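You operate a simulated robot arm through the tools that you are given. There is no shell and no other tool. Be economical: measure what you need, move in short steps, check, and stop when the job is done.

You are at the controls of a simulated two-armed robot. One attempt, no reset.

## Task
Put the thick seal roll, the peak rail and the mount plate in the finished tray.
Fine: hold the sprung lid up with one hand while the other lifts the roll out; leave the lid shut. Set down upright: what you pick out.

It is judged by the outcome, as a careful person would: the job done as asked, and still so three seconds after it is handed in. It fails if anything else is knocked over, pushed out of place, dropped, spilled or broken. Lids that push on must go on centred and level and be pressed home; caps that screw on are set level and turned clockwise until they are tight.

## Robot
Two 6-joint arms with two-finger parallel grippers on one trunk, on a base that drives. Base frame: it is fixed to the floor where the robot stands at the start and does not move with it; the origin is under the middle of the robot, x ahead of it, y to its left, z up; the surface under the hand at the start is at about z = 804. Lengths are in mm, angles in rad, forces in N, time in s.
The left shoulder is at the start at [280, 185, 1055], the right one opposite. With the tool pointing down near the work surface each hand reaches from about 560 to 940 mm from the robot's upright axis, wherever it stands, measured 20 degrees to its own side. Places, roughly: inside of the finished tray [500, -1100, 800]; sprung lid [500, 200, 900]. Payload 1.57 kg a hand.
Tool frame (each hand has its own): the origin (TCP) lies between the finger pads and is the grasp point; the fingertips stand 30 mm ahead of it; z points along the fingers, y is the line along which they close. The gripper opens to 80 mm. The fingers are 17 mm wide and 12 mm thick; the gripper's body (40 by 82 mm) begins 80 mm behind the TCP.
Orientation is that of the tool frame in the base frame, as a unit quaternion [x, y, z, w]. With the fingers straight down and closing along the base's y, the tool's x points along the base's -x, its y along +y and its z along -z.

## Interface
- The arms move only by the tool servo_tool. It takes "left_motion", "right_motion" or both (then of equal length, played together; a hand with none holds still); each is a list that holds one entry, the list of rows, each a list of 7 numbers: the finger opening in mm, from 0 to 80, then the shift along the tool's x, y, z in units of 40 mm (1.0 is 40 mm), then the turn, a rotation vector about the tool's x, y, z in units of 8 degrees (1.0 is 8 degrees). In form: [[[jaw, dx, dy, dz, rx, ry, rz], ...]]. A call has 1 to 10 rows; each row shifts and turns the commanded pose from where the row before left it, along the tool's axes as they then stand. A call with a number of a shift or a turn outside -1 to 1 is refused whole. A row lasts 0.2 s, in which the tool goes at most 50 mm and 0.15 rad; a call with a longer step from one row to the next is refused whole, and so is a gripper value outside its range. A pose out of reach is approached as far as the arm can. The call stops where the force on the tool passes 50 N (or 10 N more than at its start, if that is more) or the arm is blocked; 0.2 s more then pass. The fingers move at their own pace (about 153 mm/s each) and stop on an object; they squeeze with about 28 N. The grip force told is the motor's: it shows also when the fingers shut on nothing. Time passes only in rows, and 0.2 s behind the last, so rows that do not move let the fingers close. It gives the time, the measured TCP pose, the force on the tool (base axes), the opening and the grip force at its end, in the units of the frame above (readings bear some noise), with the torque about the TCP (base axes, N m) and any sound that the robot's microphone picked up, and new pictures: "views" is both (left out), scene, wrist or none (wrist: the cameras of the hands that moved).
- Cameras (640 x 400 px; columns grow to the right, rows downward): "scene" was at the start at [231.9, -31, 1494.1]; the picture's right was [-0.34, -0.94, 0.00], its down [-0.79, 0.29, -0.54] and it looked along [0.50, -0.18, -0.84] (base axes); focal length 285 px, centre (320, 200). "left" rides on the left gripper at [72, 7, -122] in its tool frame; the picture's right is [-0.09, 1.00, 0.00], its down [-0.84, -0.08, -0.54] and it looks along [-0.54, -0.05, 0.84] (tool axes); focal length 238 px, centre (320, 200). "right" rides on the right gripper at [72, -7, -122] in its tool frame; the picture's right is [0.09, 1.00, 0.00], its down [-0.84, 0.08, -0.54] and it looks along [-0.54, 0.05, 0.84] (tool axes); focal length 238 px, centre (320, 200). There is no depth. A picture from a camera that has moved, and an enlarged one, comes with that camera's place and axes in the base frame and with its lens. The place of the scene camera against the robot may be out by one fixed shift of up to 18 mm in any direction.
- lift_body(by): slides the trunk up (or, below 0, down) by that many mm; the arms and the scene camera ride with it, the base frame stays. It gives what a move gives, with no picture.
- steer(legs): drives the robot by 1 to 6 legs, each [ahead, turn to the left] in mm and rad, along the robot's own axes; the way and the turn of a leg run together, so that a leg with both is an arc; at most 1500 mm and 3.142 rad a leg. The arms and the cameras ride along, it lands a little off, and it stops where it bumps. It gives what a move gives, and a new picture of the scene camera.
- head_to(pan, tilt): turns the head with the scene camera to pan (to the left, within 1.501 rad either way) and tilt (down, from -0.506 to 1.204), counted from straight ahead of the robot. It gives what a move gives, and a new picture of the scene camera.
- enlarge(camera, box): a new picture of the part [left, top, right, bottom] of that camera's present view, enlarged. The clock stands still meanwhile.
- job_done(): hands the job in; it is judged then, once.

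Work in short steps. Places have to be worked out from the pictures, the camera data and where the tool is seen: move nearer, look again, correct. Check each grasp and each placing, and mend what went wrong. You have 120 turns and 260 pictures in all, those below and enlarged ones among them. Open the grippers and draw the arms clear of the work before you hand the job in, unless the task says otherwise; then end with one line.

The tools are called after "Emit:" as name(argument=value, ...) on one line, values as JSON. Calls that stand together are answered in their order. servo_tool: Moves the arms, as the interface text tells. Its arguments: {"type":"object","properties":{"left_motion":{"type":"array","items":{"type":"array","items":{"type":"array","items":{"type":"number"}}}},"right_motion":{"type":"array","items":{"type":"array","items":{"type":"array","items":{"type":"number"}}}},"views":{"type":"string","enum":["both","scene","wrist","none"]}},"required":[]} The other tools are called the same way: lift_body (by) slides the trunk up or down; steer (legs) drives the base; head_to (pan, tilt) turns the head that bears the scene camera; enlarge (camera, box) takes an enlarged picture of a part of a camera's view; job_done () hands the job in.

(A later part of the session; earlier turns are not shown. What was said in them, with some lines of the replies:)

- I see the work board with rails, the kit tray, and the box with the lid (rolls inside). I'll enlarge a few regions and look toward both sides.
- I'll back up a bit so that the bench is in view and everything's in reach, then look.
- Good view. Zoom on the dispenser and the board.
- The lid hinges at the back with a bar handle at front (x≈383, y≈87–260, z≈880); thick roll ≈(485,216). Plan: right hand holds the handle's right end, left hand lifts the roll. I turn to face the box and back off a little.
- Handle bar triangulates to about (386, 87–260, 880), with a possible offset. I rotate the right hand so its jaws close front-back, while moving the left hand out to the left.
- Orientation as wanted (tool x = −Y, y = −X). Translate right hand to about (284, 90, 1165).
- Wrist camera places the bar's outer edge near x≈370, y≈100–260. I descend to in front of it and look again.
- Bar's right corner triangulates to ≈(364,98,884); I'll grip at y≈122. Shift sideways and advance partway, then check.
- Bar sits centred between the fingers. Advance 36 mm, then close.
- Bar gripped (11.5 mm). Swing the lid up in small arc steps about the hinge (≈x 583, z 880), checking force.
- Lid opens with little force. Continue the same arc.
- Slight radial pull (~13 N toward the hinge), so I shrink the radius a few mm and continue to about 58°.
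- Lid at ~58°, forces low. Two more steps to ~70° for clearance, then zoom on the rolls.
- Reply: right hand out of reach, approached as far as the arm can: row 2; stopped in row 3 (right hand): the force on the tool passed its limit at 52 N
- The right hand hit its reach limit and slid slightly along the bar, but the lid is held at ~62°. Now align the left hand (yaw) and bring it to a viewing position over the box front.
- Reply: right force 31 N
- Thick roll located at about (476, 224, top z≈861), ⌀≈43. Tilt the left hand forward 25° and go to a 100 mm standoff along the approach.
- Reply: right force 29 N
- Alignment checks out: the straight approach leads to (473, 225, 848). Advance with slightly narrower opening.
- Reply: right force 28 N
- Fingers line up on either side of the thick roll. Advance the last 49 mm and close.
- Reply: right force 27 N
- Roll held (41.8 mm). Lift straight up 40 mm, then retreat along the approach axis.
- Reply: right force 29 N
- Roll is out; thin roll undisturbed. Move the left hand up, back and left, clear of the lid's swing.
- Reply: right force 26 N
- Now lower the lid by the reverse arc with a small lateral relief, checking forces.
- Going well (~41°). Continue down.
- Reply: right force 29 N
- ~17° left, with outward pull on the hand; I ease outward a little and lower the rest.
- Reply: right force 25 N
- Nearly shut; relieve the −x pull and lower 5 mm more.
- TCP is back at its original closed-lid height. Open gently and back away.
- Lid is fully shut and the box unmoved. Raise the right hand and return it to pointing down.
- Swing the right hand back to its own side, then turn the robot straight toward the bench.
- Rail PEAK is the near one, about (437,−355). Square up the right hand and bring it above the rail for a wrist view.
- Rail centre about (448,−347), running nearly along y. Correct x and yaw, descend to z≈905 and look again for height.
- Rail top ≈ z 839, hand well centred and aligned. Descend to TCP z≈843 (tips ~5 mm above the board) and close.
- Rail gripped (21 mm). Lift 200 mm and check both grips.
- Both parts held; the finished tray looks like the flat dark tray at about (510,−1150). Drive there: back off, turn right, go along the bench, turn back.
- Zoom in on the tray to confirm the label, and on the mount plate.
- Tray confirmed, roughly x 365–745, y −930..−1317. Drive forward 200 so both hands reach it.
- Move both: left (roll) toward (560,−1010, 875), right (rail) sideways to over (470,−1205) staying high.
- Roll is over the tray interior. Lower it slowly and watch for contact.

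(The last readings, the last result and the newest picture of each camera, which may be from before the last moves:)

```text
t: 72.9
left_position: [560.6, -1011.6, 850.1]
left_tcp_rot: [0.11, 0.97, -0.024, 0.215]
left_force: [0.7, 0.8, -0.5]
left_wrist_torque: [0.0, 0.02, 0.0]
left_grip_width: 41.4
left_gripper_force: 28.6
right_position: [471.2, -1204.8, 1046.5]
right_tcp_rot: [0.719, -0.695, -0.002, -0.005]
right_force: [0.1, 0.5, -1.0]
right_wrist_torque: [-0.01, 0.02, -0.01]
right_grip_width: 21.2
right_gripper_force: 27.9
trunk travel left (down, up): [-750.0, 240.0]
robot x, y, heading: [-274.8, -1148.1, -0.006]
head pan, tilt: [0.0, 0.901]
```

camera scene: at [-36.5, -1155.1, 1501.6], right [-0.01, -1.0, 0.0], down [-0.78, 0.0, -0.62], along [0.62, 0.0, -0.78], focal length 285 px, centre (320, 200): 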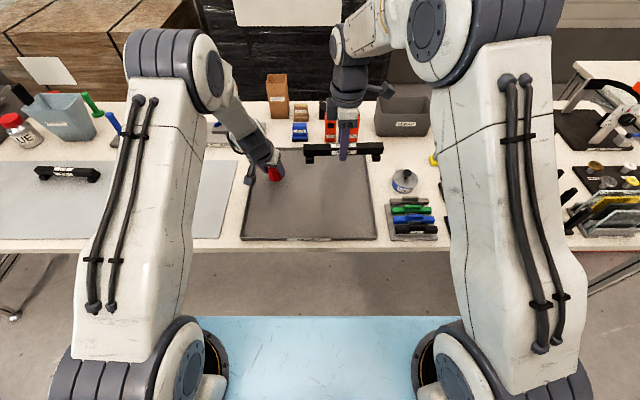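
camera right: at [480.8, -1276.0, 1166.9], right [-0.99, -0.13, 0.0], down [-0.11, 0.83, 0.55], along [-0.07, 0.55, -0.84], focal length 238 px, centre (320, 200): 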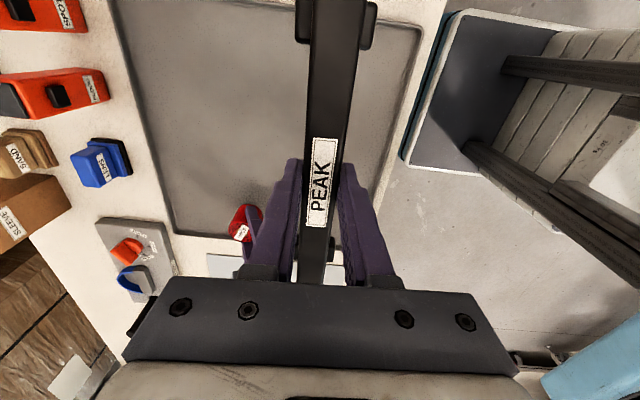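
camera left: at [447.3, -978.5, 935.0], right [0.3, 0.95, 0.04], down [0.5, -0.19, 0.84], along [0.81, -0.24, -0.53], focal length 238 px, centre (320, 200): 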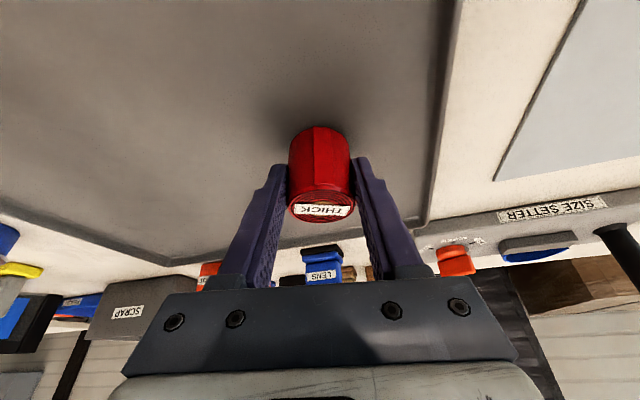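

No contact yet; go down in 1 mm steps.

Emit:
servo_tool(left_motion=[[[20, 0.0105, 0, 0.0227, 0, 0, 0], [20, 0.0105, 0, 0.0227, 0, 0, 0], [20, 0.0105, 0, 0.0227, 0, 0, 0], [20, 0, 0, 0, 0, 0, 0]]], views="wrist")

```text
t: 73.9
left_position: [560.4, -1009.4, 849.0]
left_tcp_rot: [0.109, 0.97, -0.024, 0.215]
left_force: [-2.7, -0.5, 8.6]
left_wrist_torque: [-0.1, -0.02, -0.01]
left_grip_width: 41.2
left_gripper_force: 28.0
right_position: [471.2, -1203.9, 1046.2]
right_tcp_rot: [0.719, -0.695, -0.002, -0.004]
right_force: [0.4, 0.7, -1.2]
right_wrist_torque: [-0.02, -0.03, 0.02]
right_grip_width: 21.2
right_gripper_force: 27.8
trunk travel left (down, up): [-750.0, 240.0]
robot x, y, heading: [-279.3, -1147.6, -0.008]
head pan, tilt: [0.0, 0.901]
camera left: at [446.9, -978.8, 929.2], right [0.3, 0.95, 0.04], down [0.5, -0.19, 0.85], along [0.81, -0.24, -0.53], focal length 238 px, centre (320, 200)
```

left: 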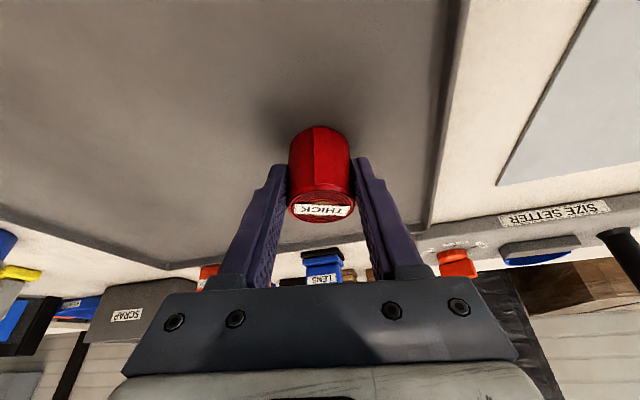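

Contact (8.6 N). Open the jaw gradually and retreat along the approach axis.

Emit:
servo_tool(left_motion=[[[46, 0, 0, 0, 0, 0, 0], [54, 0, 0, 0, 0, 0, 0], [60, 0, 0, 0, 0, 0, 0], [60, 0, 0, -0.5, 0, 0, 0], [60, 0, 0, -0.7, 0, 0, 0], [60, 0, 0, -0.9, 0, 0, 0], [60, 0, 0, -0.9, 0, 0, 0], [60, 0, 0, -0.9, 0, 0, 0], [60, 0, 0, 0, 0, 0, 0]]], views="both")

```text
t: 75.9
left_position: [495.4, -995.4, 990.5]
left_tcp_rot: [0.11, 0.97, -0.025, 0.215]
left_force: [-0.1, 0.6, 1.8]
left_wrist_torque: [0.02, -0.04, 0.0]
left_grip_width: 59.8
left_gripper_force: 0.0
right_position: [471.8, -1204.7, 1045.8]
right_tcp_rot: [0.719, -0.695, -0.002, -0.005]
right_force: [0.8, -0.8, -0.7]
right_wrist_torque: [-0.04, -0.03, 0.04]
right_grip_width: 21.3
right_gripper_force: 27.7
trunk travel left (down, up): [-750.0, 240.0]
robot x, y, heading: [-277.8, -1148.0, -0.012]
head pan, tilt: [0.0, 0.901]
camera scene: at [-37.0, -1155.3, 1501.7], right [-0.01, -1.0, 0.0], down [-0.78, 0.0, -0.62], along [0.62, 0.0, -0.78], focal length 285 px, centre (320, 200)
camera left: at [382.9, -963.7, 1070.4], right [0.3, 0.95, 0.04], down [0.5, -0.19, 0.84], along [0.81, -0.24, -0.54], focal length 238 px, centre (320, 200)
```

scene: 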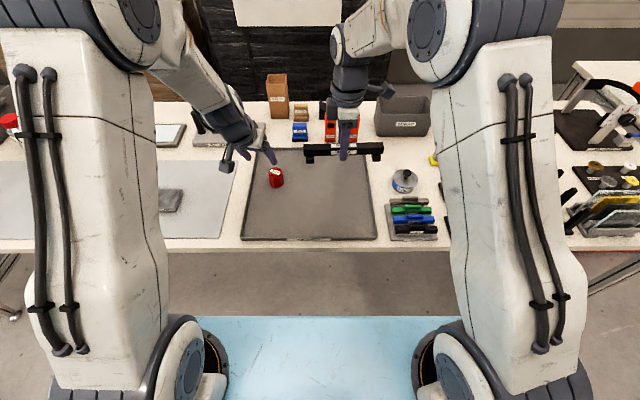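
left: 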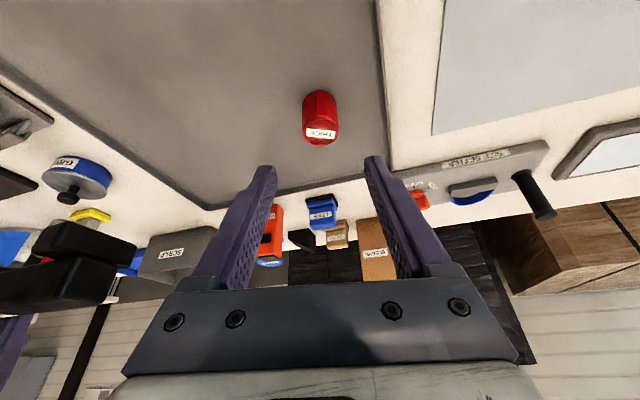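

Roll stands upright. Lower the rail, shifting 40 mm toward the tray middle.

Emit:
servo_tool(right_motion=[[[5, -0.25, 0, 0.94, 0, 0, 0], [5, -0.25, 0, 0.94, 0, 0, 0], [5, -0.25, 0, 0.94, 0, 0, 0], [5, -0.25, 0, 0.94, 0, 0, 0], [5, 0, 0, 0.9, 0, 0, 0], [5, 0, 0, 0, 0, 0, 0]]])

```text
t: 77.3
left_position: [497.1, -996.6, 990.4]
left_tcp_rot: [0.11, 0.97, -0.024, 0.213]
left_force: [0.2, 0.1, -0.8]
left_wrist_torque: [0.04, -0.03, 0.07]
left_grip_width: 60.2
left_gripper_force: 0.1
right_position: [471.0, -1162.5, 859.3]
right_tcp_rot: [0.72, -0.694, -0.003, -0.004]
right_force: [0.6, 0.2, -1.1]
right_wrist_torque: [0.02, 0.0, 0.05]
right_grip_width: 21.5
right_gripper_force: 28.3
trunk travel left (down, up): [-750.0, 240.0]
robot x, y, heading: [-279.7, -1147.0, -0.009]
head pan, tilt: [0.0, 0.901]
camera scene: at [-36.6, -1155.3, 1501.6], right [-0.01, -1.0, 0.0], down [-0.78, 0.0, -0.62], along [0.62, 0.0, -0.78], focal length 285 px, centre (320, 200)
camera right: at [479.4, -1234.8, 980.9], right [-0.99, -0.13, 0.0], down [-0.11, 0.83, 0.55], along [-0.07, 0.55, -0.84], focal length 238 px, centre (320, 200)
```

scene: 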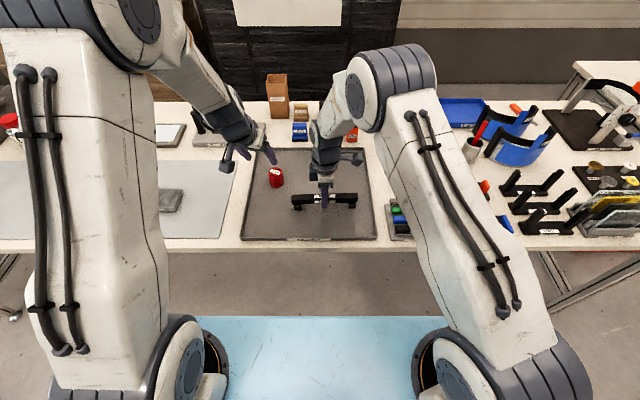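
right: 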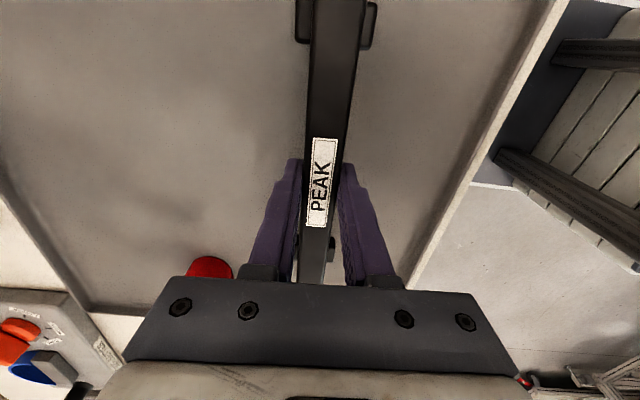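

Lower to near contact, then in small steps.

Emit:
servo_tool(right_motion=[[[5, 0, 0, 0.28, 0, 0, 0], [5, 0, 0, 0.05, 0, 0, 0], [5, 0, 0, 0.04, 0, 0, 0], [5, 0, 0, 0, 0, 0, 0]]], views="none")

```text
t: 78.3
left_position: [495.9, -996.2, 988.9]
left_tcp_rot: [0.11, 0.97, -0.025, 0.214]
left_force: [0.5, 0.6, -0.8]
left_wrist_torque: [-0.02, 0.03, 0.03]
left_grip_width: 60.1
left_gripper_force: 0.1
right_position: [469.3, -1162.2, 845.7]
right_tcp_rot: [0.72, -0.694, -0.003, -0.005]
right_force: [1.2, 0.1, -0.7]
right_wrist_torque: [0.01, -0.02, 0.0]
right_grip_width: 21.2
right_gripper_force: 28.3
trunk travel left (down, up): [-750.0, 240.0]
robot x, y, heading: [-278.7, -1146.4, -0.011]
head pan, tilt: [0.0, 0.901]
```

Emit:
servo_tool(right_motion=[[[5, 0, 0, 0.03, 0, 0, 0], [5, 0, 0, 0.03, 0, 0, 0], [5, 0, 0, 0.03, 0, 0, 0], [5, 0, 0, 0, 0, 0, 0]]], views="none")

```text
t: 79.3
left_position: [495.4, -996.8, 989.5]
left_tcp_rot: [0.11, 0.97, -0.024, 0.215]
left_force: [0.3, -0.2, -0.8]
left_wrist_torque: [-0.03, -0.01, 0.01]
left_grip_width: 60.2
left_gripper_force: 0.1
right_position: [469.7, -1163.7, 843.3]
right_tcp_rot: [0.719, -0.695, -0.002, -0.005]
right_force: [-3.4, -0.5, 15.6]
right_wrist_torque: [-0.29, 0.27, 0.01]
right_grip_width: 21.5
right_gripper_force: 27.5
trunk travel left (down, up): [-750.0, 240.0]
robot x, y, heading: [-279.2, -1146.5, -0.007]
head pan, tilt: [0.0, 0.901]
```

Rail is on the tray floor (15.6 N). Ease up 1 mm, release and lift away.

Emit:
servo_tool(right_motion=[[[5, 0, 0, -0.02, 0, 0, 0], [30, 0, 0, 0, 0, 0, 0], [44, 0, 0, 0, 0, 0, 0], [50, 0, 0, -0.4, 0, 0, 0], [50, 0, 0, -0.8, 0, 0, 0], [50, 0, 0, -1, 0, 0, 0], [50, 0, 0, -1, 0, 0, 0], [50, 0, 0, -1, 0, 0, 0], [50, 0, 0, 0, 0, 0, 0]]])

Emit:
enlarge(camera="scene", box=[230, 140, 390, 250])

```text
t: 81.3
left_position: [496.7, -994.3, 989.1]
left_tcp_rot: [0.11, 0.97, -0.024, 0.214]
left_force: [-0.1, -0.2, -0.6]
left_wrist_torque: [0.01, 0.01, 0.03]
left_grip_width: 60.2
left_gripper_force: 0.0
right_position: [468.7, -1165.6, 1010.6]
right_tcp_rot: [0.719, -0.695, -0.002, -0.005]
right_force: [0.6, 0.6, -0.9]
right_wrist_torque: [-0.01, -0.03, -0.03]
right_grip_width: 49.8
right_gripper_force: 0.0
trunk travel left (down, up): [-750.0, 240.0]
robot x, y, heading: [-279.6, -1143.7, -0.011]
head pan, tilt: [0.0, 0.901]
camera scene: at [-37.0, -1155.3, 1501.7], right [-0.01, -1.0, 0.0], down [-0.78, 0.0, -0.62], along [0.62, 0.0, -0.78], focal length 285 px, centre (320, 200)
camera right: at [477.9, -1237.7, 1131.3], right [-0.99, -0.13, 0.0], down [-0.11, 0.83, 0.55], along [-0.07, 0.55, -0.84], focal length 238 px, centre (320, 200)
```

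scene: 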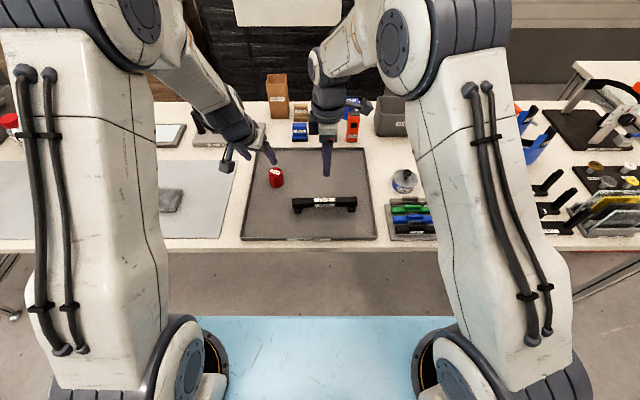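
right: 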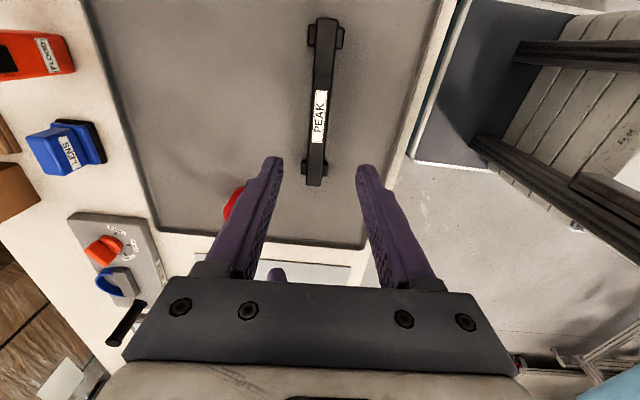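

```text
3.64 times, centred on (310, 195) of scene
camera zoom: at [-37.0, -1155.3, 1501.7], right [-0.01, -1.0, 0.0], down [-0.78, 0.0, -0.62], along [0.62, 0.0, -0.78], focal length 1037 px, centre (356, 218)
```

zoom: 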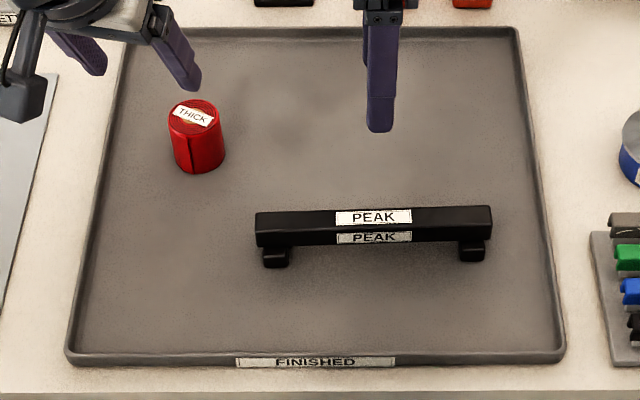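

Rail upright in the tray. Next the mount plate at ≈(500,−690), within the left hand's reach. Untilt and raise the left hand.

Emit:
servo_tool(left_motion=[[[80, 0, 0, -0.6, 0, 0.78, 0], [80, 0, 0, -0.6, 0, 0.78, 0], [80, 0, 0, -0.6, 0, 0.78, 0], [80, 0, 0, -0.6, 0, 0.78, 0], [80, 0, 0, 0, 0, 0, 0]]], right_motion=[[[50, 0.5, 0, -0.8, 0, 0, 0], [50, 0.9, 0, -0.6, 0, 0, 0], [50, 1, 0, 0, 0, 0, 0], [50, 1, 0, 0, 0, 0, 0], [50, 1, 0, 0, 0, 0, 0]]], views="none")

Emit:
servo_tool(left_motion=[[[80, 0, 0, 0, 0, 0, 0.967], [80, 0, 0, 0, 0, 0, 0.967], [80, 0, 0, 0, 0, 0, 0.967], [80, 0, 0, 0, 0, 0, 0.967], [80, 0, 0, 0, 0, 0, 0.967], [80, 0, 0, 0, 0, 0, 0.967], [80, 0, 0, 0, 0, 0, 0.967], [80, 0, 0, 0, 0, 0, 0.967], [80, 0, 0, 0, 0, 0, 0.967], [80, 0, 0, 0, 0, 0, 0.967]]], views="wrist")

```text
t: 82.5
left_position: [470.1, -991.5, 1081.5]
left_tcp_rot: [0.112, 0.994, 0.0, -0.001]
left_force: [-0.3, -0.5, -0.7]
left_wrist_torque: [-0.02, 0.01, 0.0]
left_grip_width: 79.9
left_gripper_force: 0.0
right_position: [473.4, -1342.4, 1063.5]
right_tcp_rot: [0.719, -0.695, -0.001, -0.005]
right_force: [0.0, -0.3, -0.5]
right_wrist_torque: [-0.03, 0.02, -0.05]
right_grip_width: 50.1
right_gripper_force: 0.0
trunk travel left (down, up): [-750.0, 240.0]
robot x, y, heading: [-277.8, -1149.4, -0.008]
head pan, tilt: [0.0, 0.901]
```

```text
t: 84.7
left_position: [470.9, -990.1, 1079.5]
left_tcp_rot: [0.71, 0.704, 0.0, -0.001]
left_force: [0.3, 0.9, 0.5]
left_wrist_torque: [-0.02, -0.03, 0.04]
left_grip_width: 80.2
left_gripper_force: 0.0
right_position: [473.2, -1342.4, 1063.3]
right_tcp_rot: [0.72, -0.694, -0.002, -0.005]
right_force: [0.2, 0.3, 0.1]
right_wrist_torque: [-0.04, 0.0, -0.02]
right_grip_width: 49.6
right_gripper_force: 0.2
trunk travel left (down, up): [-750.0, 240.0]
robot x, y, heading: [-281.8, -1147.3, -0.01]
head pan, tilt: [0.0, 0.901]
camera left: at [477.8, -918.8, 1203.1], right [0.99, -0.1, 0.0], down [-0.08, -0.84, 0.54], along [-0.05, -0.54, -0.84], focal length 238 px, centre (320, 200)
```

left: 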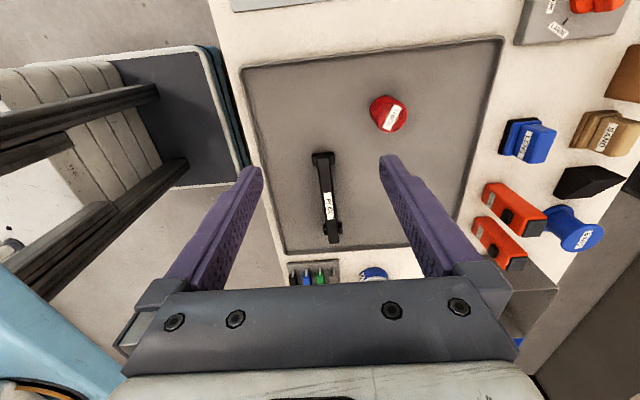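

Orientation good (tool x = +Y, jaws along X). Move over the plate.

Emit:
servo_tool(left_motion=[[[80, 0.94, 0.08, 0.25, 0, 0, 0], [80, 0.94, 0.08, 0.25, 0, 0, 0], [80, 0.94, 0.08, 0.25, 0, 0, 0], [80, 0.94, 0.08, 0.25, 0, 0, 0], [80, 0.94, 0.08, 0.25, 0, 0, 0], [80, 0.94, 0.08, 0.25, 0, 0, 0], [80, 0.94, 0.08, 0.25, 0, 0, 0], [80, 0.94, 0.08, 0.25, 0, 0, 0], [80, 0, 0, 0, 0, 0, 0]]])

Emit:
enlarge(camera="left", box=[220, 60, 440, 260])

```text
t: 86.7
left_position: [497.3, -689.5, 1000.9]
left_tcp_rot: [0.709, 0.705, -0.001, -0.001]
left_force: [-0.8, -0.5, 0.6]
left_wrist_torque: [-0.02, 0.03, 0.0]
left_grip_width: 80.2
left_gripper_force: 0.0
right_position: [473.6, -1341.7, 1063.7]
right_tcp_rot: [0.719, -0.695, -0.002, -0.004]
right_force: [0.2, 0.5, 0.4]
right_wrist_torque: [-0.01, 0.02, 0.01]
right_grip_width: 50.1
right_gripper_force: 0.0
trunk travel left (down, up): [-750.0, 240.0]
robot x, y, heading: [-276.1, -1149.4, -0.007]
head pan, tilt: [0.0, 0.901]
camera scene: at [-36.7, -1155.1, 1501.7], right [-0.01, -1.0, 0.0], down [-0.78, 0.0, -0.62], along [0.62, 0.0, -0.78], focal length 285 px, centre (320, 200)
camera left: at [504.2, -617.4, 1123.0], right [1.0, -0.1, 0.0], down [-0.08, -0.84, 0.54], along [-0.05, -0.54, -0.84], focal length 238 px, centre (320, 200)
```

scene: 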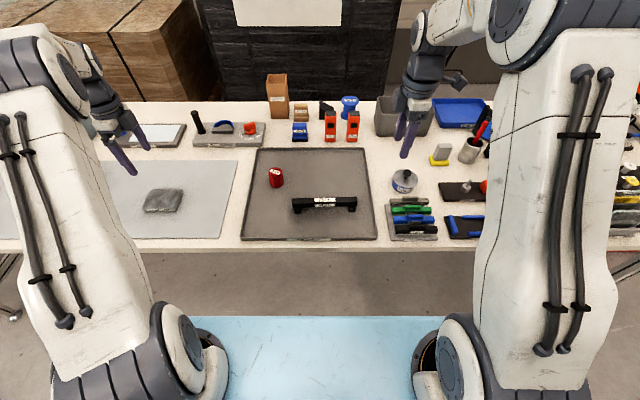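
left: 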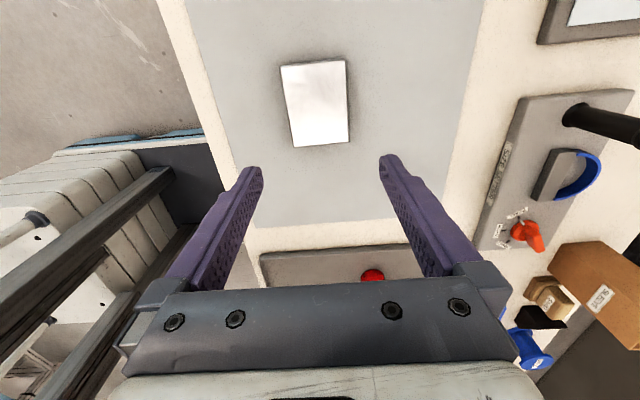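

```text
2.00 times, centred on (330, 160) of left
camera zoom: at [504.2, -617.4, 1123.0], right [1.0, -0.1, 0.0], down [-0.08, -0.84, 0.54], along [-0.05, -0.54, -0.84], focal length 477 px, centre (300, 280)
```

zoom: 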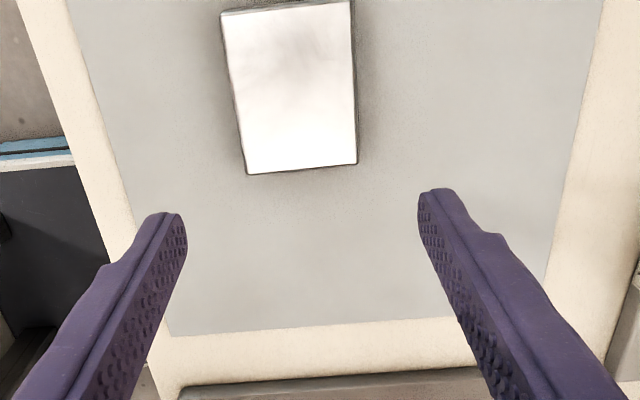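

Plate is axis-aligned: x≈459–531, y≈−632..−725, about 73 wide. Centre the hand (495,−679) and lower to z≈870 for a closer check.

Emit:
servo_tool(left_motion=[[[80, 0.26, -0.05, 0.82, 0, 0, 0], [80, 0, 0, 0.82, 0, 0, 0], [80, 0, 0, 0.82, 0, 0, 0], [80, 0, 0, 0.8, 0, 0, 0], [80, 0, 0, 0, 0, 0, 0]]], views="wrist")

Emit:
enlarge(camera="left", box=[200, 40, 440, 280])

```text
t: 87.9
left_position: [497.2, -679.4, 870.6]
left_tcp_rot: [0.709, 0.705, -0.001, -0.001]
left_force: [-0.3, -0.1, 0.1]
left_wrist_torque: [0.0, 0.0, 0.02]
left_grip_width: 80.0
left_gripper_force: 0.1
right_position: [473.9, -1341.8, 1063.5]
right_tcp_rot: [0.72, -0.694, -0.002, -0.004]
right_force: [0.1, 0.1, -0.6]
right_wrist_torque: [0.0, -0.06, 0.02]
right_grip_width: 50.0
right_gripper_force: 0.0
trunk travel left (down, up): [-750.0, 240.0]
robot x, y, heading: [-279.0, -1144.7, -0.003]
head pan, tilt: [0.0, 0.901]
camera left: at [502.2, -608.0, 992.9], right [1.0, -0.1, 0.0], down [-0.08, -0.84, 0.54], along [-0.05, -0.54, -0.84], focal length 238 px, centre (320, 200)
```

left: 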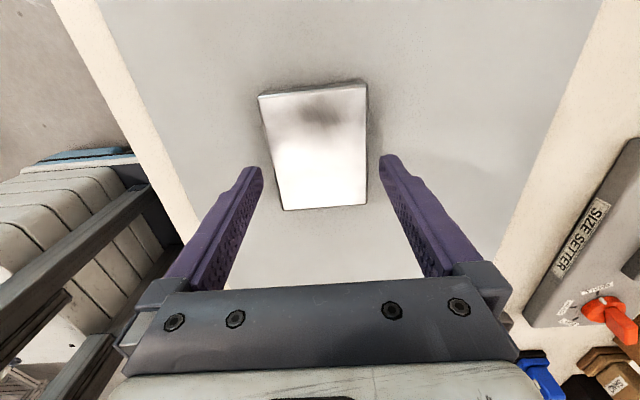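

```text
1.67 times, centred on (320, 160) of left
camera zoom: at [502.2, -608.0, 992.9], right [1.0, -0.1, 0.0], down [-0.08, -0.84, 0.54], along [-0.05, -0.54, -0.84], focal length 397 px, centre (320, 267)
```

zoom: 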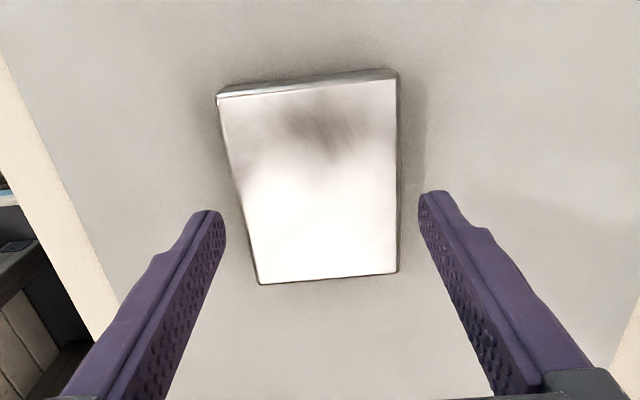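

Second view agrees: plate centre x≈495.2. Shift −2 mm and descend toward z≈840 in steps (contact on the plate would stop it).

Emit:
servo_tool(left_motion=[[[80, 0, -0.05, 0, 0, 0, 0], [80, 0, 0, 0.3, 0, 0, 0], [80, 0, 0, 0.15, 0, 0, 0], [80, 0, 0, 0.1, 0, 0, 0], [80, 0, 0, 0, 0, 0, 0]]], views="wrist")

```text
t: 89.1
left_position: [492.1, -680.8, 847.6]
left_tcp_rot: [0.709, 0.705, 0.0, 0.0]
left_force: [-0.1, -0.2, 0.4]
left_wrist_torque: [0.0, -0.04, 0.01]
left_grip_width: 80.0
left_gripper_force: 0.0
right_position: [472.9, -1343.3, 1063.6]
right_tcp_rot: [0.719, -0.695, -0.002, -0.005]
right_force: [-0.3, 0.6, -0.9]
right_wrist_torque: [-0.02, -0.02, 0.01]
right_grip_width: 50.3
right_gripper_force: 0.0
trunk travel left (down, up): [-750.0, 240.0]
robot x, y, heading: [-277.0, -1147.7, -0.001]
head pan, tilt: [0.0, 0.901]
camera left: at [500.1, -607.6, 970.6], right [1.0, -0.1, 0.0], down [-0.08, -0.84, 0.54], along [-0.05, -0.54, -0.84], focal length 238 px, centre (320, 200)
```

left: 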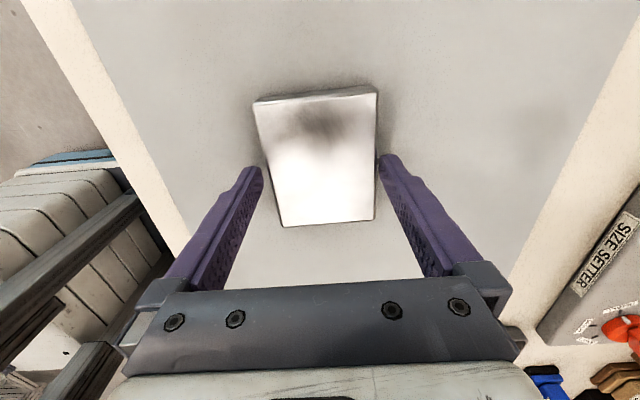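

Camera pose implies TCP x≈493.2, so I shift back +2 mm, descend 7 mm more, and close.

Emit:
servo_tool(left_motion=[[[80, 0, 0.05, 0, 0, 0, 0], [80, 0, 0, 0.1, 0, 0, 0], [80, 0, 0, 0.08, 0, 0, 0], [80, 0, 0, 0, 0, 0, 0], [55, 0, 0, 0, 0, 0, 0], [55, 0, 0, 0, 0, 0, 0]]], views="wrist")

```text
t: 90.5
left_position: [495.7, -679.0, 841.7]
left_tcp_rot: [0.709, 0.705, 0.001, 0.0]
left_force: [-0.3, -0.5, 1.0]
left_wrist_torque: [-0.07, 0.24, 0.07]
left_grip_width: 74.9
left_gripper_force: 27.5
right_position: [473.6, -1341.5, 1063.0]
right_tcp_rot: [0.719, -0.695, -0.002, -0.004]
right_force: [0.7, 0.4, 0.0]
right_wrist_torque: [-0.02, 0.01, -0.01]
right_grip_width: 50.0
right_gripper_force: 0.0
trunk travel left (down, up): [-750.0, 240.0]
robot x, y, heading: [-278.6, -1146.3, -0.01]
head pan, tilt: [0.0, 0.901]
camera left: at [502.6, -607.8, 963.7], right [1.0, -0.1, 0.0], down [-0.08, -0.84, 0.54], along [-0.05, -0.54, -0.84], focal length 238 px, centre (320, 200)
```

left: 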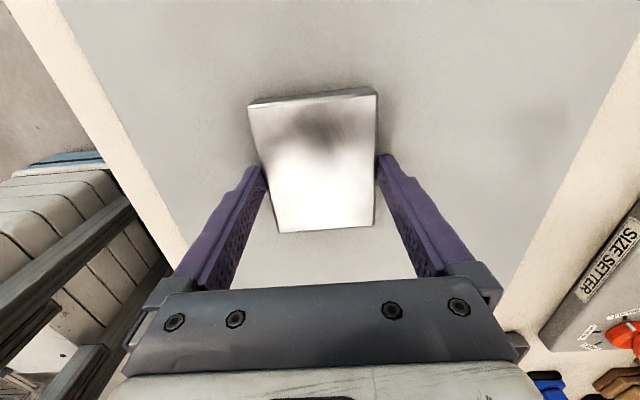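

Plate gripped at 74.9 mm. Lift slowly and check.

Emit:
servo_tool(left_motion=[[[55, 0, 0, -0.2, 0, 0, 0], [55, 0, 0, -0.4, 0, 0, 0], [55, 0, 0, -0.8, 0, 0, 0], [55, 0, 0, -0.8, 0, 0, 0], [55, 0, 0, -0.8, 0, 0, 0], [55, 0, 0, 0, 0, 0, 0]]])

```text
t: 91.9
left_position: [496.8, -680.2, 959.9]
left_tcp_rot: [0.709, 0.705, -0.001, 0.0]
left_force: [-0.6, 0.4, -6.0]
left_wrist_torque: [-0.01, 0.01, -0.03]
left_grip_width: 74.8
left_gripper_force: 28.1
right_position: [472.8, -1341.6, 1063.1]
right_tcp_rot: [0.719, -0.695, -0.002, -0.005]
right_force: [-0.5, -0.2, 0.0]
right_wrist_torque: [0.01, -0.05, -0.02]
right_grip_width: 49.8
right_gripper_force: 0.0
trunk travel left (down, up): [-750.0, 240.0]
robot x, y, heading: [-275.1, -1146.7, -0.01]
head pan, tilt: [0.0, 0.901]
camera scene: at [-36.7, -1155.2, 1501.6], right [-0.01, -1.0, 0.0], down [-0.78, 0.0, -0.62], along [0.62, 0.0, -0.78], focal length 285 px, centre (320, 200)
camera left: at [502.7, -608.8, 1083.2], right [1.0, -0.1, 0.0], down [-0.08, -0.84, 0.54], along [-0.05, -0.54, -0.84], focal length 238 px, centre (320, 200)
```

scene: 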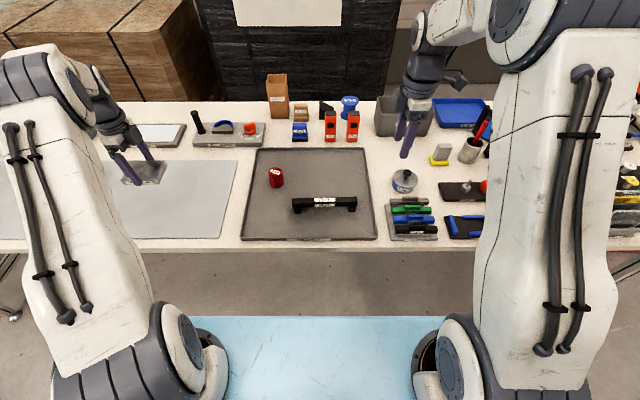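
left: 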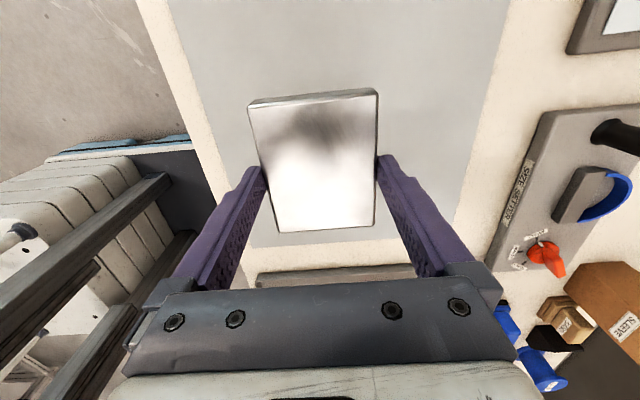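

Plate held securely. Carry it over the tray toward (600,−1130), moving the right hand further aside.

Emit:
servo_tool(left_motion=[[[55, -0.94, 0.26, 0, 0, 0, 0], [55, -0.94, 0.26, 0, 0, 0, 0], [55, -0.94, 0.26, 0, 0, 0, 0], [55, -0.94, 0.26, 0, 0, 0, 0], [55, -0.94, 0.26, 0, 0, 0, 0], [55, -0.94, 0.26, 0, 0, 0, 0], [55, -0.94, 0.26, 0, 0, 0, 0], [55, -0.94, 0.26, 0, 0, 0, 0], [55, -0.94, 0.26, 0, 0, 0, 0], [55, -0.94, 0.26, 0, 0, 0, 0]]], right_motion=[[[50, 0.5, 0, -0.3, 0, 0, 0], [50, 0.5, 0, -0.3, 0, 0, 0], [50, 0.5, 0, -0.3, 0, 0, 0], [50, 0.5, 0, 0, 0, 0, 0], [50, 0.5, 0, 0, 0, 0, 0], [50, 0, 0, 0, 0, 0, 0], [50, 0, 0, 0, 0, 0, 0], [50, 0, 0, 0, 0, 0, 0], [50, 0, 0, 0, 0, 0, 0], [50, 0, 0, 0, 0, 0, 0]]], views="none")

Emit:
servo_tool(left_motion=[[[55, -0.9, 0, 0, 0, 0, 0], [55, -0.9, 0, 0, 0, 0, 0], [55, 0, 0, 0.75, 0, 0, 0], [55, 0, 0, 0.75, 0, 0, 0], [55, 0, 0, 0, 0, 0, 0]]])

```text
t: 94.1
left_position: [597.8, -1055.2, 961.1]
left_tcp_rot: [0.709, 0.705, -0.001, -0.001]
left_force: [-0.6, 1.2, -5.2]
left_wrist_torque: [-0.04, 0.02, 0.02]
left_grip_width: 74.7
left_gripper_force: 28.3
right_position: [478.8, -1440.8, 1099.4]
right_tcp_rot: [0.72, -0.694, -0.002, -0.004]
right_force: [-1.1, 0.0, 0.5]
right_wrist_torque: [0.01, -0.02, 0.0]
right_grip_width: 50.1
right_gripper_force: 0.0
trunk travel left (down, up): [-750.0, 240.0]
robot x, y, heading: [-277.1, -1145.4, -0.003]
head pan, tilt: [0.0, 0.901]
```

```text
t: 95.3
left_position: [598.7, -1127.1, 900.9]
left_tcp_rot: [0.709, 0.705, 0.0, 0.0]
left_force: [0.3, 0.7, -5.4]
left_wrist_torque: [-0.01, 0.0, 0.0]
left_grip_width: 74.8
left_gripper_force: 28.1
right_position: [478.2, -1441.1, 1098.3]
right_tcp_rot: [0.718, -0.696, -0.002, -0.005]
right_force: [0.2, -0.2, -0.1]
right_wrist_torque: [-0.02, 0.04, -0.01]
right_grip_width: 50.0
right_gripper_force: 0.1
trunk travel left (down, up): [-750.0, 240.0]
robot x, y, heading: [-279.7, -1147.6, -0.005]
head pan, tilt: [0.0, 0.901]
camera scene: at [-36.3, -1155.4, 1501.6], right [-0.01, -1.0, 0.0], down [-0.78, 0.01, -0.62], along [0.62, 0.0, -0.78], focal length 285 px, centre (320, 200)
camera left: at [604.1, -1055.8, 1023.2], right [1.0, -0.1, 0.0], down [-0.08, -0.84, 0.54], along [-0.05, -0.54, -0.84], focal length 238 px, centre (320, 200)
```

scene: 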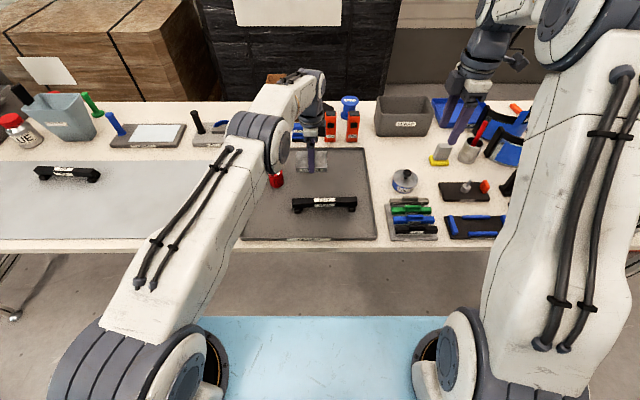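
left: 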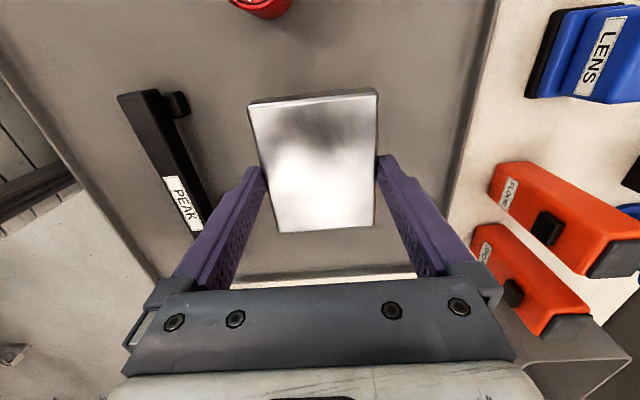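

Plate is over free tray floor between roll and rail. Lower to z≈847, then small steps.

Emit:
servo_tool(left_motion=[[[55, 0, 0, 0.7, 0, 0, 0], [55, 0, 0, 0.5, 0, 0, 0], [55, 0, 0, 0.1, 0, 0, 0], [55, 0, 0, 0.04, 0, 0, 0], [55, 0, 0, 0, 0, 0, 0]]], views="none")

Emit:
servo_tool(left_motion=[[[55, 0, 0, 0.03, 0, 0, 0], [55, 0, 0, 0.03, 0, 0, 0], [55, 0, 0, 0, 0, 0, 0]]], views="wrist")

```text
t: 96.5
left_position: [597.1, -1127.6, 847.0]
left_tcp_rot: [0.709, 0.706, 0.0, 0.0]
left_force: [0.6, 0.3, -4.6]
left_wrist_torque: [-0.03, -0.01, -0.03]
left_grip_width: 74.9
left_gripper_force: 27.5
right_position: [478.6, -1441.5, 1099.8]
right_tcp_rot: [0.72, -0.694, -0.002, -0.004]
right_force: [-0.4, -0.7, 0.2]
right_wrist_torque: [-0.01, -0.01, 0.0]
right_grip_width: 49.8
right_gripper_force: 0.0
trunk travel left (down, up): [-750.0, 240.0]
robot x, y, heading: [-279.8, -1144.7, -0.005]
head pan, tilt: [0.0, 0.901]
```

```text
t: 97.3
left_position: [598.0, -1128.1, 843.1]
left_tcp_rot: [0.709, 0.705, 0.001, 0.001]
left_force: [-0.8, 0.5, -5.9]
left_wrist_torque: [-0.02, 0.02, 0.0]
left_grip_width: 74.6
left_gripper_force: 27.6
right_position: [477.9, -1443.1, 1100.0]
right_tcp_rot: [0.719, -0.695, -0.002, -0.004]
right_force: [0.4, -0.5, 0.5]
right_wrist_torque: [-0.01, 0.01, -0.03]
right_grip_width: 49.9
right_gripper_force: 0.1
trunk travel left (down, up): [-750.0, 240.0]
robot x, y, heading: [-279.3, -1150.6, -0.004]
head pan, tilt: [0.0, 0.901]
camera left: at [604.6, -1056.1, 967.2], right [1.0, -0.1, 0.0], down [-0.08, -0.84, 0.54], along [-0.05, -0.54, -0.84], focal length 238 px, centre (320, 200)
```

left: 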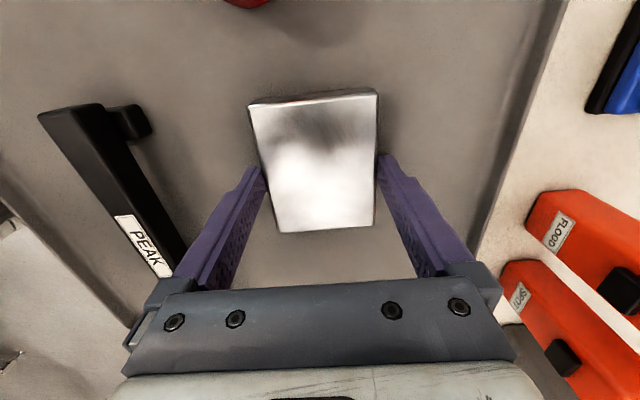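

Emit:
servo_tool(left_motion=[[[55, 0, 0, 0.03, 0, 0, 0], [55, 0, 0, 0.03, 0, 0, 0], [55, 0, 0, 0, 0, 0, 0]]], views="none")

```text
t: 98.1
left_position: [597.9, -1127.7, 842.6]
left_tcp_rot: [0.709, 0.705, 0.001, 0.001]
left_force: [-0.9, -0.9, -5.3]
left_wrist_torque: [0.0, -0.03, 0.0]
left_grip_width: 74.8
left_gripper_force: 28.1
right_position: [477.6, -1442.5, 1099.3]
right_tcp_rot: [0.72, -0.694, -0.002, -0.004]
right_force: [-0.1, 0.1, -0.6]
right_wrist_torque: [0.02, -0.02, -0.05]
right_grip_width: 50.2
right_gripper_force: 0.1
trunk travel left (down, up): [-750.0, 240.0]
robot x, y, heading: [-280.1, -1144.9, -0.009]
head pan, tilt: [0.0, 0.901]
```

Still carrying the full weight; go on.

Emit:
servo_tool(left_motion=[[[55, 0, 0, 0.03, 0, 0, 0], [55, 0, 0, 0.03, 0, 0, 0], [55, 0, 0, 0, 0, 0, 0]]], views="none")

```text
t: 98.9
left_position: [597.6, -1127.3, 840.0]
left_tcp_rot: [0.709, 0.705, 0.001, 0.001]
left_force: [-0.7, -0.2, 3.6]
left_wrist_torque: [0.45, 0.41, 0.09]
left_grip_width: 74.6
left_gripper_force: 28.4
right_position: [478.7, -1442.2, 1099.3]
right_tcp_rot: [0.719, -0.694, -0.003, -0.005]
right_force: [0.1, -0.2, -0.4]
right_wrist_torque: [0.04, 0.0, 0.04]
right_grip_width: 50.1
right_gripper_force: 0.0
trunk travel left (down, up): [-750.0, 240.0]
robot x, y, heading: [-278.9, -1148.9, -0.009]
head pan, tilt: [0.0, 0.901]
```

Contact (force turned from −5.3 to +3.6 N). Release and lift straight up.

Emit:
servo_tool(left_motion=[[[77, 0, 0, 0, 0, 0, 0], [80, 0, 0, 0, 0, 0, 0], [80, 0, 0, -0.2, 0, 0, 0], [80, 0, 0, -0.5, 0, 0, 0], [80, 0, 0, -0.9, 0, 0, 0], [80, 0, 0, -0.9, 0, 0, 0], [80, 0, 0, -0.9, 0, 0, 0], [80, 0, 0, -0.9, 0, 0, 0], [80, 0, 0, 0, 0, 0, 0]]], views="wrist")

```text
t: 100.9
left_position: [598.8, -1126.4, 1013.2]
left_tcp_rot: [0.709, 0.705, 0.0, 0.0]
left_force: [0.0, -1.1, 0.6]
left_wrist_torque: [0.0, 0.01, -0.03]
left_grip_width: 79.8
left_gripper_force: 0.0
right_position: [477.5, -1441.1, 1099.3]
right_tcp_rot: [0.719, -0.695, -0.002, -0.004]
right_force: [-0.4, 0.8, -0.6]
right_wrist_torque: [-0.04, -0.03, -0.02]
right_grip_width: 50.1
right_gripper_force: 0.0
trunk travel left (down, up): [-750.0, 240.0]
robot x, y, heading: [-278.5, -1145.1, -0.01]
head pan, tilt: [0.0, 0.901]
camera left: at [604.9, -1055.7, 1134.6], right [1.0, -0.1, 0.0], down [-0.08, -0.84, 0.54], along [-0.05, -0.54, -0.84], focal length 238 px, centre (320, 200)
```

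left: 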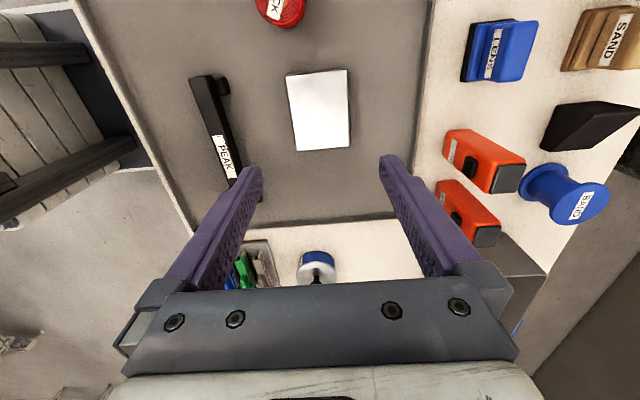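

Plate lies flat in the tray. Draw the left arm up and away to the left, then back the robot off and take a final look.

Emit:
servo_tool(left_motion=[[[80, 0, 0, -0.9, 0, 0, 0], [80, 0.5, -0.3, -0.7, 0, 0, 0], [80, 0.8, -0.5, 0, 0, 0, 0], [80, 0.8, -0.5, 0, 0, 0, 0], [80, 0.8, -0.5, 0, 0, 0, 0], [80, 0, 0, 0, 0, 0, 0]]], views="none")

Emit:
steer(legs=[[-250, 0]])

Emit:
enlarge(camera="scene", box=[220, 90, 420, 215])

Emit:
head_to(pan=0.95, tilt=0.5)

```text
t: 102.3
left_position: [521.7, -1009.8, 1075.2]
left_tcp_rot: [0.709, 0.705, 0.0, 0.0]
left_force: [-0.8, -0.2, 0.4]
left_wrist_torque: [0.02, -0.01, 0.02]
left_grip_width: 79.9
left_gripper_force: 0.0
left hand out of reach, approached as far as the arm can: row 1
right_position: [478.6, -1441.7, 1098.8]
right_tcp_rot: [0.72, -0.694, -0.002, -0.004]
right_force: [0.2, 0.8, 0.7]
right_wrist_torque: [-0.04, 0.01, -0.01]
right_grip_width: 49.8
right_gripper_force: 0.1
trunk travel left (down, up): [-750.0, 240.0]
robot x, y, heading: [-277.8, -1148.4, -0.007]
head pan, tilt: [0.0, 0.901]
```

```text
t: 104.1
left_position: [272.3, -1010.7, 1075.7]
left_tcp_rot: [0.71, 0.704, 0.0, 0.0]
left_force: [-0.4, -0.6, -0.4]
left_wrist_torque: [-0.03, 0.02, 0.03]
left_grip_width: 79.9
left_gripper_force: 0.0
right_position: [227.1, -1442.5, 1098.0]
right_tcp_rot: [0.718, -0.696, -0.002, -0.004]
right_force: [0.4, -0.3, -0.3]
right_wrist_torque: [0.0, 0.01, 0.03]
right_grip_width: 50.1
right_gripper_force: 0.1
trunk travel left (down, up): [-750.0, 240.0]
robot x, y, heading: [-527.7, -1146.4, -0.009]
head pan, tilt: [0.0, 0.901]
camera scene: at [-287.6, -1154.1, 1501.6], right [-0.01, -1.0, 0.0], down [-0.78, 0.01, -0.62], along [0.62, -0.01, -0.78], focal length 285 px, centre (320, 200)
```

scene: 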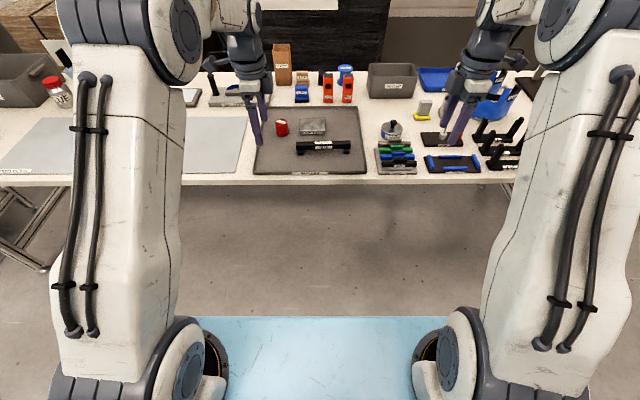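

```text
3.20 times, centred on (320, 152) of scene
camera zoom: at [-287.6, -1154.1, 1501.6], right [-0.01, -1.0, 0.0], down [-0.78, 0.01, -0.62], along [0.62, -0.01, -0.78], focal length 913 px, centre (320, 352)
```

zoom: 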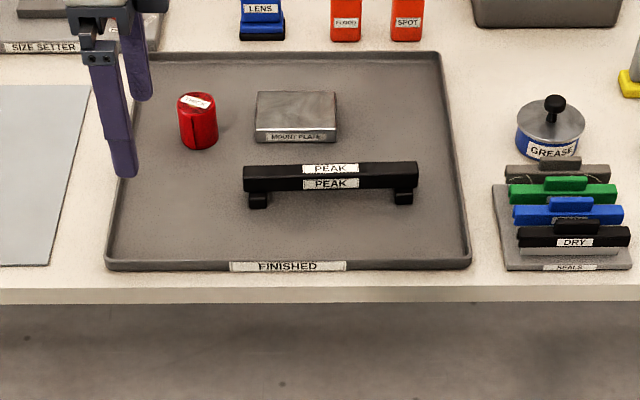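

```text
t: 105.3
left_position: [271.3, -1010.8, 1075.8]
left_tcp_rot: [0.71, 0.704, 0.0, -0.001]
left_force: [-0.1, -0.6, -0.9]
left_wrist_torque: [-0.03, 0.02, 0.0]
left_grip_width: 79.8
left_gripper_force: 0.0
right_position: [226.0, -1440.8, 1099.2]
right_tcp_rot: [0.718, -0.696, -0.002, -0.005]
right_force: [-0.4, -0.1, -0.9]
right_wrist_torque: [-0.01, 0.0, -0.02]
right_grip_width: 49.8
right_gripper_force: 0.1
trunk travel left (down, up): [-750.0, 240.0]
robot x, y, heading: [-528.7, -1147.5, -0.008]
head pan, tilt: [0.949, 0.499]
camera scene: at [-309.7, -1079.9, 1535.5], right [0.81, -0.59, 0.0], down [-0.28, -0.39, -0.88], along [0.52, 0.71, -0.48], focal length 285 px, centre (320, 200)
```

scene: 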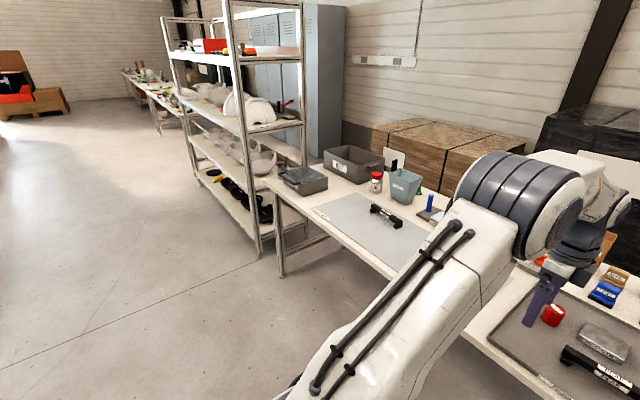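

All three parts stand in the finished tray, the seal box is shut and nothing else appears disturbed. Quick zoom on the lid, then hand in.

Emit:
enlarge(camera="scene", box=[240, 130, 460, 270])

```text
2.86 times, centred on (350, 200) of scene
camera zoom: at [-309.7, -1079.9, 1535.5], right [0.81, -0.59, 0.0], down [-0.28, -0.39, -0.88], along [0.52, 0.71, -0.48], focal length 815 px, centre (234, 200)
```

zoom: 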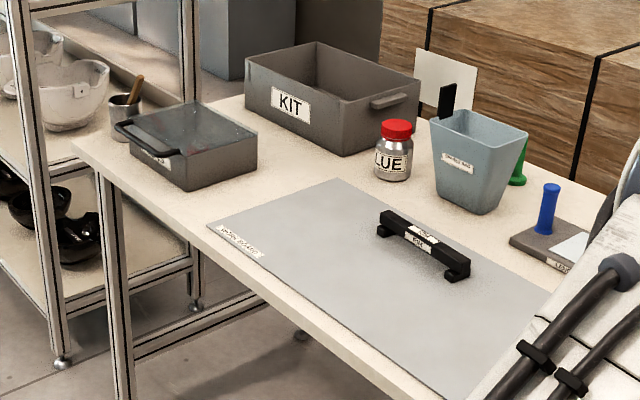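

The lid is shut and everything else is in place; grippers are open and the arms clear.

Emit:
job_done()

```text
The job is handed in.
```

The thick seal roll, the peak rail and the mount plate are in the finished tray, with the roll and rail upright and the plate flat; the seal box lid is shut and I saw nothing else disturbed.
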